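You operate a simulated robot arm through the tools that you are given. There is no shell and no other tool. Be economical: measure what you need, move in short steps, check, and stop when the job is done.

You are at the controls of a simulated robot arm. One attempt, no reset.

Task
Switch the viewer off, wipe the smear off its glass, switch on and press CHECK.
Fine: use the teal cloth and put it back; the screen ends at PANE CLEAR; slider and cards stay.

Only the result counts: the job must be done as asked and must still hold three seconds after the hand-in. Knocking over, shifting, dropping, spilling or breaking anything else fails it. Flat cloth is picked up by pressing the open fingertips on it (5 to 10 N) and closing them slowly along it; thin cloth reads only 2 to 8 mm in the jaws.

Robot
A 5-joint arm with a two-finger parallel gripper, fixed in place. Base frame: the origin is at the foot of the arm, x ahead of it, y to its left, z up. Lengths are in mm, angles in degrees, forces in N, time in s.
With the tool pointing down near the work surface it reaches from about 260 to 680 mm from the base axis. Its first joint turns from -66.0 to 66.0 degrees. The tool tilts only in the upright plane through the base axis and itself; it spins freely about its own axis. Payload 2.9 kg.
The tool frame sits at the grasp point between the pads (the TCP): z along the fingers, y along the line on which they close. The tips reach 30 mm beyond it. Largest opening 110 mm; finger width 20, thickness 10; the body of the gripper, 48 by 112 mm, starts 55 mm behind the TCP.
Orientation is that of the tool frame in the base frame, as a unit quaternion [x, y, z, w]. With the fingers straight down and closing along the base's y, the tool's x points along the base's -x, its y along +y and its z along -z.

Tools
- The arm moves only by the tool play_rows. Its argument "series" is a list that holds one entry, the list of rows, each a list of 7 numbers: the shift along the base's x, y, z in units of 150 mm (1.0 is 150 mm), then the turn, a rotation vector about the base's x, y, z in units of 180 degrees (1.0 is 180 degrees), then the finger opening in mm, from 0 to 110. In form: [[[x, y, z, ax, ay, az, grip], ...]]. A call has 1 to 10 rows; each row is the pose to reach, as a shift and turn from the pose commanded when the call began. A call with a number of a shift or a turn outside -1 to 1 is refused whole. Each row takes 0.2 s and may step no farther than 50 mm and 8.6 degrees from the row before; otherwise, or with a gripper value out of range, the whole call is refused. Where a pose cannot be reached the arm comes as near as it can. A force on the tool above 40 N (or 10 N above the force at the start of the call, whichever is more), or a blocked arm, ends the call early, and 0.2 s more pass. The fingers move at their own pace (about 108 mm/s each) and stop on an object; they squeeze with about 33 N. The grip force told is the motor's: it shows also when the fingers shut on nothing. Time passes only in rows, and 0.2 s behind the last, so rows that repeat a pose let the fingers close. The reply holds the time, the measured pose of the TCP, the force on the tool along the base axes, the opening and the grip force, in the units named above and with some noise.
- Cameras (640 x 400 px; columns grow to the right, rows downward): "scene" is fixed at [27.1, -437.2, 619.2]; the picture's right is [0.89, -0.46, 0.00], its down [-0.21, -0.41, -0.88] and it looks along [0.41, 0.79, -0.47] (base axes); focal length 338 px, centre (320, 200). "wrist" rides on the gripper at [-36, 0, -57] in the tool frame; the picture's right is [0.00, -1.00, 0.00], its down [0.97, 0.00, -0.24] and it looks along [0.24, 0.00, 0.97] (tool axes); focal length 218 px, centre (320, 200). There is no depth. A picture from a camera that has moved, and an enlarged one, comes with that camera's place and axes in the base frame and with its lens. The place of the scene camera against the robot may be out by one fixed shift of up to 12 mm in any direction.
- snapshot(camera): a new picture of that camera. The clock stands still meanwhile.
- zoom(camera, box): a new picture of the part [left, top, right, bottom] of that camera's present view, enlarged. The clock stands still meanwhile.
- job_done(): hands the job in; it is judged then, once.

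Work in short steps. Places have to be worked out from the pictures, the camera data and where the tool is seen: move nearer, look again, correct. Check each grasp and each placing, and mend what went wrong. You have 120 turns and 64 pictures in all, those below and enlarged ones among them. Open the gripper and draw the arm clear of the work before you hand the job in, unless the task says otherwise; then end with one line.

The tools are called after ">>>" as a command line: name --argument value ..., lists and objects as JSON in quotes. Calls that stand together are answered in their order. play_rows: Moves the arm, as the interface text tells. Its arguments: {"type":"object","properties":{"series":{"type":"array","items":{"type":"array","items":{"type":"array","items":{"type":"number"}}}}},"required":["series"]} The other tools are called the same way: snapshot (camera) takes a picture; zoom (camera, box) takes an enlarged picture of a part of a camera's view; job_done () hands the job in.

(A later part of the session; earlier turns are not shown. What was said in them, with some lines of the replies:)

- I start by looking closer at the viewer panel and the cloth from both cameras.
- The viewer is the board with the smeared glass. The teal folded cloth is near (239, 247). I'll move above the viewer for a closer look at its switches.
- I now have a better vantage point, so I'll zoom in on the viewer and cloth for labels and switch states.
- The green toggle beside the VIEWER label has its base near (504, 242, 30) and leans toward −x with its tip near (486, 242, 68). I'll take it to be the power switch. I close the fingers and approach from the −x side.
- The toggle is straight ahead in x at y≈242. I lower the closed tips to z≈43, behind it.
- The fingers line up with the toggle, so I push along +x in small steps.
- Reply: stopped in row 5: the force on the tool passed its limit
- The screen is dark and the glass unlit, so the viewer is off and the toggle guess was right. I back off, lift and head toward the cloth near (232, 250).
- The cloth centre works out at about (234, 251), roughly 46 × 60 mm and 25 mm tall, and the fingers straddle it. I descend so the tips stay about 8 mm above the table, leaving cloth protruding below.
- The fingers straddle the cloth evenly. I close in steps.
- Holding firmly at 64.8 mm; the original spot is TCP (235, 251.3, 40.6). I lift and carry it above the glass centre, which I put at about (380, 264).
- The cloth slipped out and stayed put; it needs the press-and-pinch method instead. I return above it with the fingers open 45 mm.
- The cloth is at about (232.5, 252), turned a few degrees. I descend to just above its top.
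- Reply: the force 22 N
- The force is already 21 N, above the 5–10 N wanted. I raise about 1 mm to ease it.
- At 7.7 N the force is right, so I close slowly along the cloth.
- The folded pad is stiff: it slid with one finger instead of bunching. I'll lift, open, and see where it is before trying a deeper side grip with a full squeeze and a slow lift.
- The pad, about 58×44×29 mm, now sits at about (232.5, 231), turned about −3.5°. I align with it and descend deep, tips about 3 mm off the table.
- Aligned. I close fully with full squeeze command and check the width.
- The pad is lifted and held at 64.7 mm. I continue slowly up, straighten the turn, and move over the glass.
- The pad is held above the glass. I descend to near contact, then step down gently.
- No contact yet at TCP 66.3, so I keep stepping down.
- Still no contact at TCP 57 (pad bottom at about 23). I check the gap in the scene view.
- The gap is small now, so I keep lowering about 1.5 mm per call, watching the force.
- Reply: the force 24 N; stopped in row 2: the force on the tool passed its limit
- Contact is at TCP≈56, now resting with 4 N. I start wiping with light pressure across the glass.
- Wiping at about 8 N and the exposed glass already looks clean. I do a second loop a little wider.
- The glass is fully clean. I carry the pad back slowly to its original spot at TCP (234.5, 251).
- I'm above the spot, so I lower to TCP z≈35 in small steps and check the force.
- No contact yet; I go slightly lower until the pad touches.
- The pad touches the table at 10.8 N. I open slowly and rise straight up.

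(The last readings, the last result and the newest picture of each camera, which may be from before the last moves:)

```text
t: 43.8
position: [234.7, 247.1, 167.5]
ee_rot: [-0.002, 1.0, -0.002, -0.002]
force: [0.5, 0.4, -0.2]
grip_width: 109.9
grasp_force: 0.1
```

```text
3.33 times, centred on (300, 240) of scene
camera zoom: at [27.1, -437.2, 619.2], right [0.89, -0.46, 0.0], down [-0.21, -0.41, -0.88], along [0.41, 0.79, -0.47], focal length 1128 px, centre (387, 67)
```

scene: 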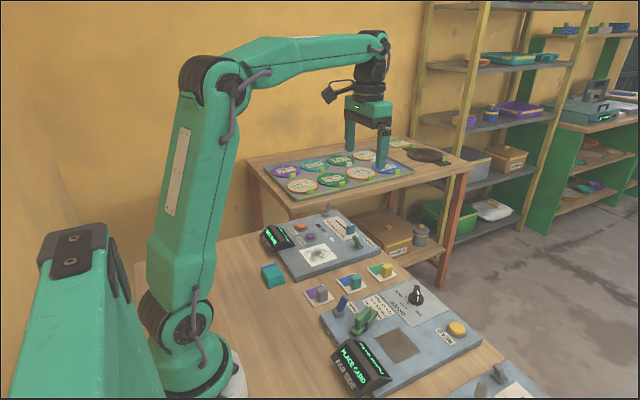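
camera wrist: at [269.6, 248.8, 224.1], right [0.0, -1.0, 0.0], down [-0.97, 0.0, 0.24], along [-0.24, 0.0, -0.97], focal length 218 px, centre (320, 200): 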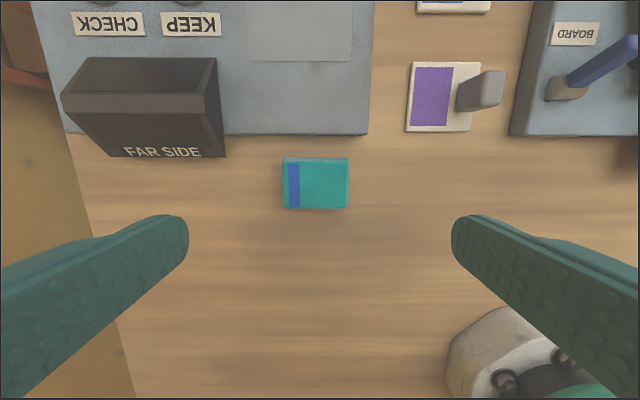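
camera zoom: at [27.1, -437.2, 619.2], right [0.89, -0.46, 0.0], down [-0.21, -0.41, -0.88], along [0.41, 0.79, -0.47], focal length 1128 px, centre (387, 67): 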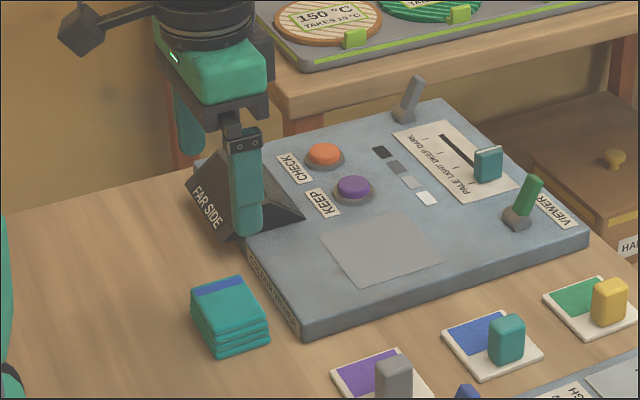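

The cloth is back exactly where it was. Next I close the fingers and travel over to the +x side of the green toggle.

>>> play_rows --series '[[[0.2, 0, 0.1, 0, 0, 0, 60], [0.45, 0, 0.15, 0, 0, 0, 0], [0.7, 0, 0.15, 0, 0, 0, 0], [1.0, 0, 0.15, 0, 0, 0, 0]]]'

>>> play_rows --series '[[[0.3, -0.02, 0, 0, 0, 0, 0], [0.6, -0.03, 0, 0, 0, 0, 0], [0.9, -0.04, 0, 0, 0, 0, 0], [1.0, -0.04, 0, 0, 0, 0, 0]]]'

>>> play_rows --series '[[[0.13, 0, 0, 0, 0, 0, 0], [0.13, 0, -0.2, 0, 0, 0, 0], [0.13, 0, -0.35, 0, 0, 0, 0]]]'

>>> snapshot --camera "wrist"

>>> zoom --camera "scene" --box '[290, 160, 410, 250]'

```text
t: 44.8
position: [386.0, 253.2, 190.0]
ee_rot: [-0.001, 1.0, -0.002, -0.001]
force: [0.0, 0.4, -0.2]
grip_width: 0.0
grasp_force: 32.8
```

```text
t: 45.8
position: [534.1, 245.8, 190.6]
ee_rot: [-0.002, 1.0, -0.001, -0.001]
force: [0.2, 0.8, 0.0]
grip_width: 0.0
grasp_force: 32.6
```

```text
t: 46.6
position: [554.3, 244.8, 138.4]
ee_rot: [-0.002, 1.0, -0.001, -0.002]
force: [-0.1, 0.3, -0.4]
grip_width: 0.0
grasp_force: 33.0
```

```text
25 pictures are left
camera wrist: at [589.2, 244.8, 195.1], right [0.0, -1.0, 0.0], down [-0.97, 0.0, 0.24], along [-0.24, 0.0, -0.97], focal length 218 px, centre (320, 200)
```

wrist: 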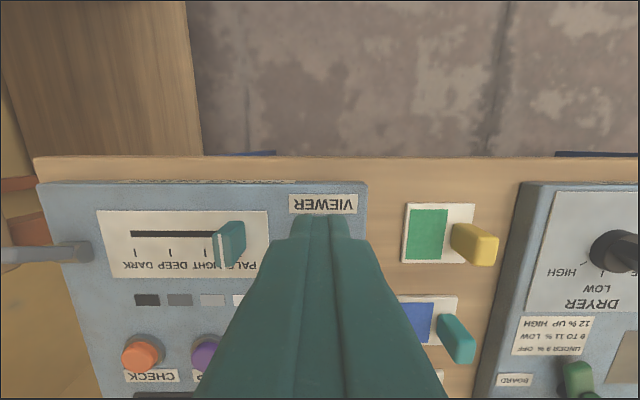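

```text
4.44 times, centred on (350, 205) of scene
camera zoom: at [27.1, -437.2, 619.2], right [0.89, -0.46, 0.0], down [-0.21, -0.41, -0.88], along [0.41, 0.79, -0.47], focal length 1504 px, centre (187, 178)
```

zoom: 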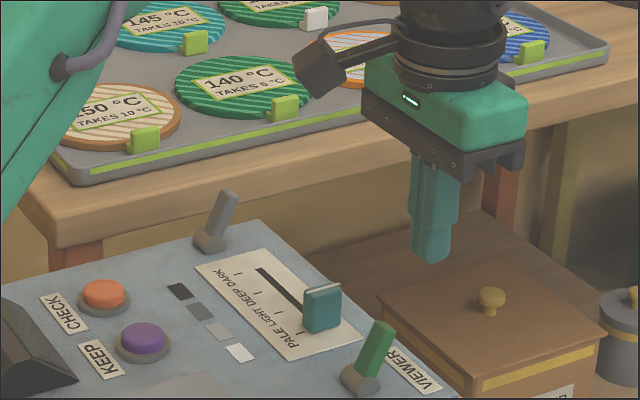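

The fingers are beyond the lever, whose tip is near x≈520. I lower to TCP z≈72.

>>> play_rows --series '[[[0, -0.015, -0.2, 0, 0, 0, 0], [0, -0.015, -0.38, 0, 0, 0, 0], [0, -0.015, -0.44, 0, 0, 0, 0]]]'

>>> zoom --camera "scene" --box '[290, 180, 410, 270]'

```text
t: 47.4
position: [555.0, 243.2, 71.7]
ee_rot: [-0.002, 1.0, -0.001, -0.002]
force: [-0.3, 0.2, -0.7]
grip_width: 0.0
grasp_force: 33.0
```

```text
4.44 times, centred on (350, 225) of scene
camera zoom: at [27.1, -437.2, 619.2], right [0.89, -0.46, 0.0], down [-0.21, -0.41, -0.88], along [0.41, 0.79, -0.47], focal length 1504 px, centre (187, 89)
```

zoom: 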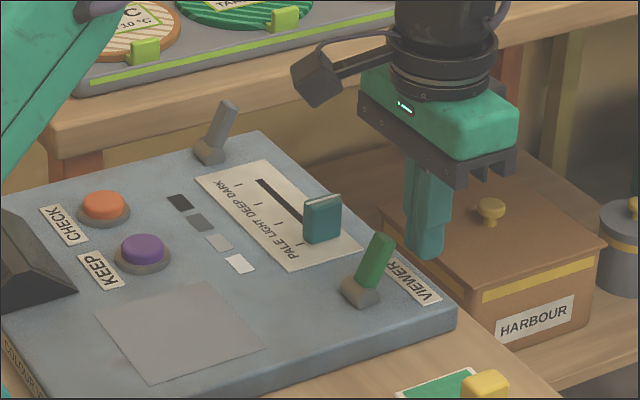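

The fingertip is just beyond the lever. I push toward −x in small steps.

>>> play_rows --series '[[[-0.08, 0, 0, 0, 0, 0, 0], [-0.14, 0, 0, 0, 0, 0, 0], [-0.19, 0, 0, 0, 0, 0, 0], [-0.24, 0, 0, 0, 0, 0, 0], [-0.28, 0, 0, 0, 0, 0, 0]]]'

>>> zoom --camera "scene" --box '[260, 180, 380, 270]'

```text
t: 48.6
position: [513.5, 242.6, 72.2]
ee_rot: [-0.002, 1.0, -0.002, -0.002]
force: [-1.0, 0.3, -0.2]
grip_width: 0.2
grasp_force: 32.9
```

```text
4.44 times, centred on (320, 225) of scene
camera zoom: at [27.1, -437.2, 619.2], right [0.89, -0.46, 0.0], down [-0.21, -0.41, -0.88], along [0.41, 0.79, -0.47], focal length 1504 px, centre (320, 89)
```

zoom: 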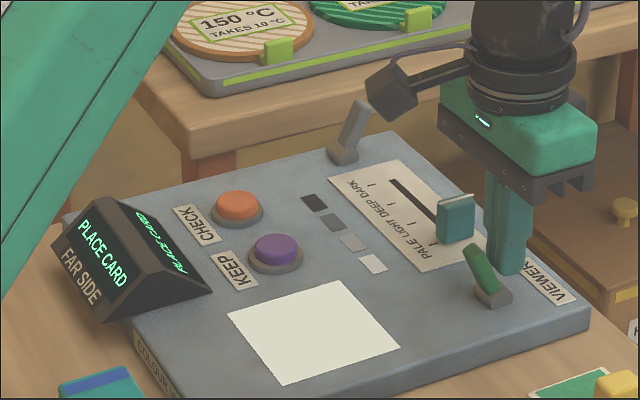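

The viewer is on and reads PLACE CARD. I lift and move toward the CHECK button at about (395, 411).

>>> play_rows --series '[[[0.08, 0, 0.05, 0, 0, 0, 0], [0.08, 0, 0.35, 0, 0, 0, 0], [0.0, 0.1, 0.6, 0, 0, 0, 0], [-0.2, 0.3, 0.65, 0, 0, 0, 0], [-0.4, 0.5, 0.65, 0, 0, 0, 0], [-0.6, 0.72, 0.65, 0, 0, 0, 0], [-0.787, 0.9, 0.65, 0, 0, 0, 0], [-0.787, 1.0, 0.6, 0, 0, 0, 0]]]'

>>> play_rows --series '[[[0, 0.05, -0.1, 0, 0, 0, 0], [0, 0.12, -0.2, 0, 0, 0, 0]]]'

>>> snapshot --camera "wrist"

>>> zoom --camera "scene" --box '[240, 160, 380, 265]'

```text
t: 50.4
position: [395.4, 392.9, 163.1]
ee_rot: [-0.001, 1.0, -0.002, -0.002]
force: [0.1, 0.2, 0.3]
grip_width: 0.0
grasp_force: 32.6
```

```text
t: 51.0
position: [395.0, 411.6, 134.0]
ee_rot: [-0.002, 1.0, -0.002, -0.002]
force: [0.2, 0.1, 0.5]
grip_width: 0.1
grasp_force: 32.9
```

```text
21 pictures are left
camera wrist: at [430.0, 410.3, 190.5], right [0.0, -1.0, 0.0], down [-0.97, 0.0, 0.24], along [-0.24, 0.0, -0.97], focal length 218 px, centre (320, 200)
```

wrist: 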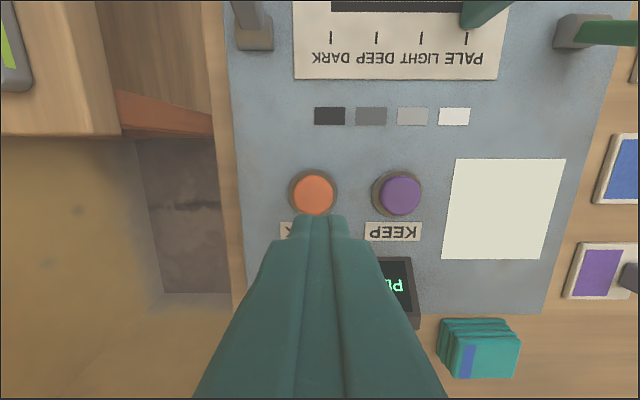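

```text
3.81 times, centred on (310, 212) of scene
camera zoom: at [27.1, -437.2, 619.2], right [0.89, -0.46, 0.0], down [-0.21, -0.41, -0.88], along [0.41, 0.79, -0.47], focal length 1289 px, centre (358, 152)
```

zoom: 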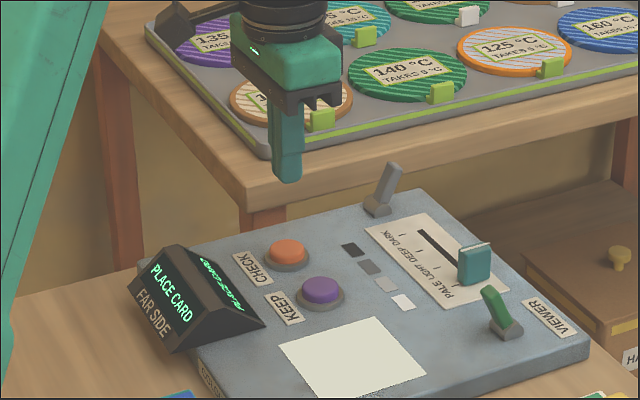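

The button reads at about (396.5, 415). I shift slightly and descend to just above it.

>>> play_rows --series '[[[0.01, 0.024, -0.2, 0, 0, 0, 0], [0.01, 0.024, -0.4, 0, 0, 0, 0], [0.01, 0.024, -0.44, 0, 0, 0, 0]]]'

>>> zoom --camera "scene" --box '[260, 190, 360, 265]'

```text
t: 51.8
position: [398.1, 413.5, 67.0]
ee_rot: [-0.001, 1.0, -0.001, -0.002]
force: [-0.2, 1.0, 0.1]
grip_width: 0.0
grasp_force: 33.3
```

```text
5.33 times, centred on (310, 228) of scene
camera zoom: at [27.1, -437.2, 619.2], right [0.89, -0.46, 0.0], down [-0.21, -0.41, -0.88], along [0.41, 0.79, -0.47], focal length 1804 px, centre (373, 53)
```

zoom: 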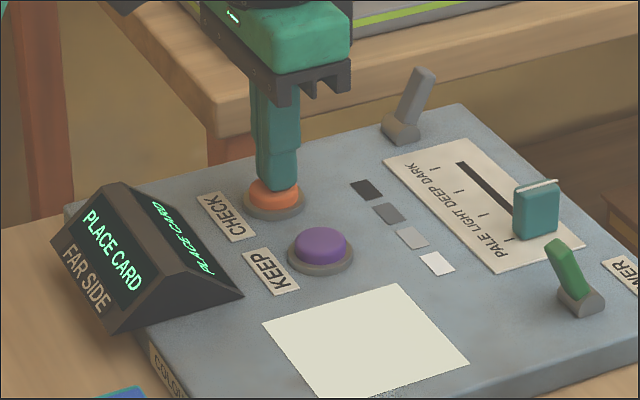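

The fingers are right above CHECK. I press a few mm down and come back up.

>>> play_rows --series '[[[0, 0, -0.015, 0, 0, 0, 0], [0, 0, -0.03, 0, 0, 0, 0], [0, 0, -0.045, 0, 0, 0, 0]]]'

>>> zoom --camera "scene" --box '[260, 190, 360, 265]'

```text
t: 52.6
position: [397.0, 414.2, 60.1]
ee_rot: [0.0, 1.0, -0.001, -0.001]
force: [0.2, -3.7, 10.7]
grip_width: 0.1
grasp_force: 33.2
```

```text
5.33 times, centred on (310, 228) of scene
camera zoom: at [27.0, -437.3, 619.2], right [0.89, -0.46, 0.0], down [-0.21, -0.41, -0.89], along [0.41, 0.79, -0.47], focal length 1804 px, centre (373, 53)
```

zoom: 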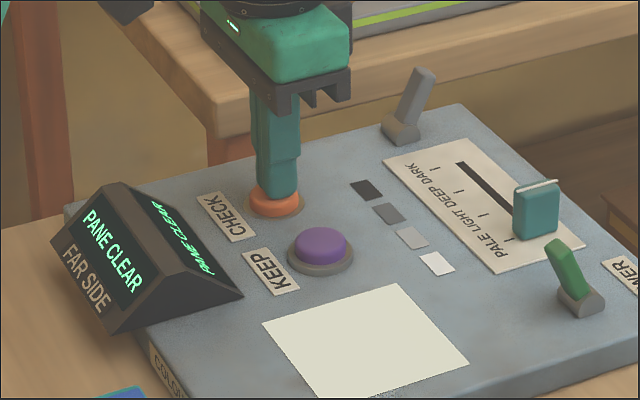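

The screen reads PANE CLEAR. I lift straight up, open the gripper and draw clear.

>>> play_rows --series '[[[0, 0, 0.1, 0, 0, 0, 0], [0, 0, 0.35, 0, 0, 0, 0], [0, 0, 0.65, 0, 0, 0, 0], [0, 0, 0.95, 0, 0, 0, 0], [0, -0.2, 1.0, 0, 0, 0, 60], [0, -0.45, 1.0, 0, 0, 0, 110], [0, -0.7, 1.0, 0, 0, 0, 110]]]'

>>> play_rows --series '[[[0, -0.1, 0.2, 0, 0, 0, 110], [0, -0.2, 0.4, 0, 0, 0, 110], [0, -0.2, 0.4, 0, 0, 0, 110], [0, -0.2, 0.4, 0, 0, 0, 110], [0, -0.2, 0.4, 0, 0, 0, 110], [0, -0.2, 0.4, 0, 0, 0, 110]]]'

>>> snapshot --camera "scene"

>>> zoom --camera "scene" --box '[240, 190, 400, 310]'

```text
t: 54.2
position: [394.8, 309.0, 209.4]
ee_rot: [-0.001, 1.0, -0.002, -0.001]
force: [-0.9, -0.4, 0.6]
grip_width: 109.9
grasp_force: 0.0
```

```text
t: 55.6
position: [397.6, 280.3, 270.1]
ee_rot: [-0.002, 1.0, -0.001, -0.002]
force: [0.5, 0.7, 0.0]
grip_width: 110.0
grasp_force: 0.0
```

```text
17 pictures are left
```

scene: 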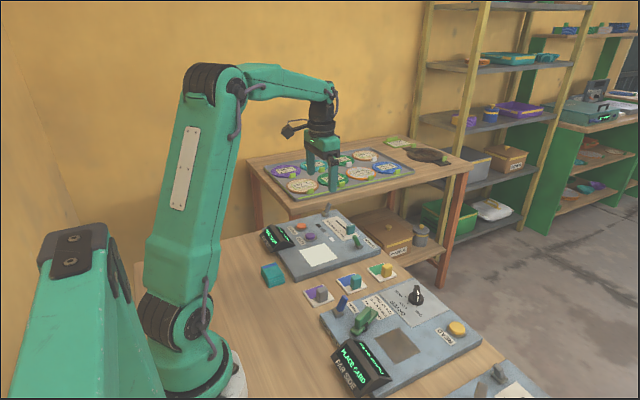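

```text
3.33 times, centred on (320, 250) of scene
camera zoom: at [27.1, -437.2, 619.2], right [0.89, -0.46, 0.0], down [-0.21, -0.41, -0.88], along [0.41, 0.79, -0.47], focal length 1128 px, centre (320, 33)
```

zoom: 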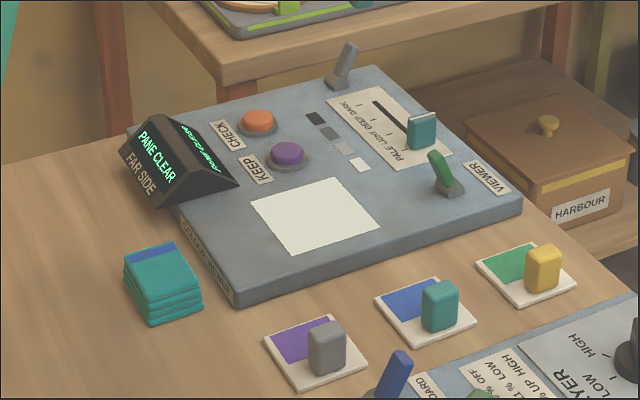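

PANE CLEAR holds, the cloth is back, and the slider and cards have not moved. The arm is clear and open, so I hand in.

>>> job_done

```text
The job is handed in.
```

I switched the viewer off, wiped the glass clean with the teal cloth, switched it back on and pressed CHECK: the screen reads PANE CLEAR, the cloth is back in its place, the slider and cards have not moved, and the job is handed in.
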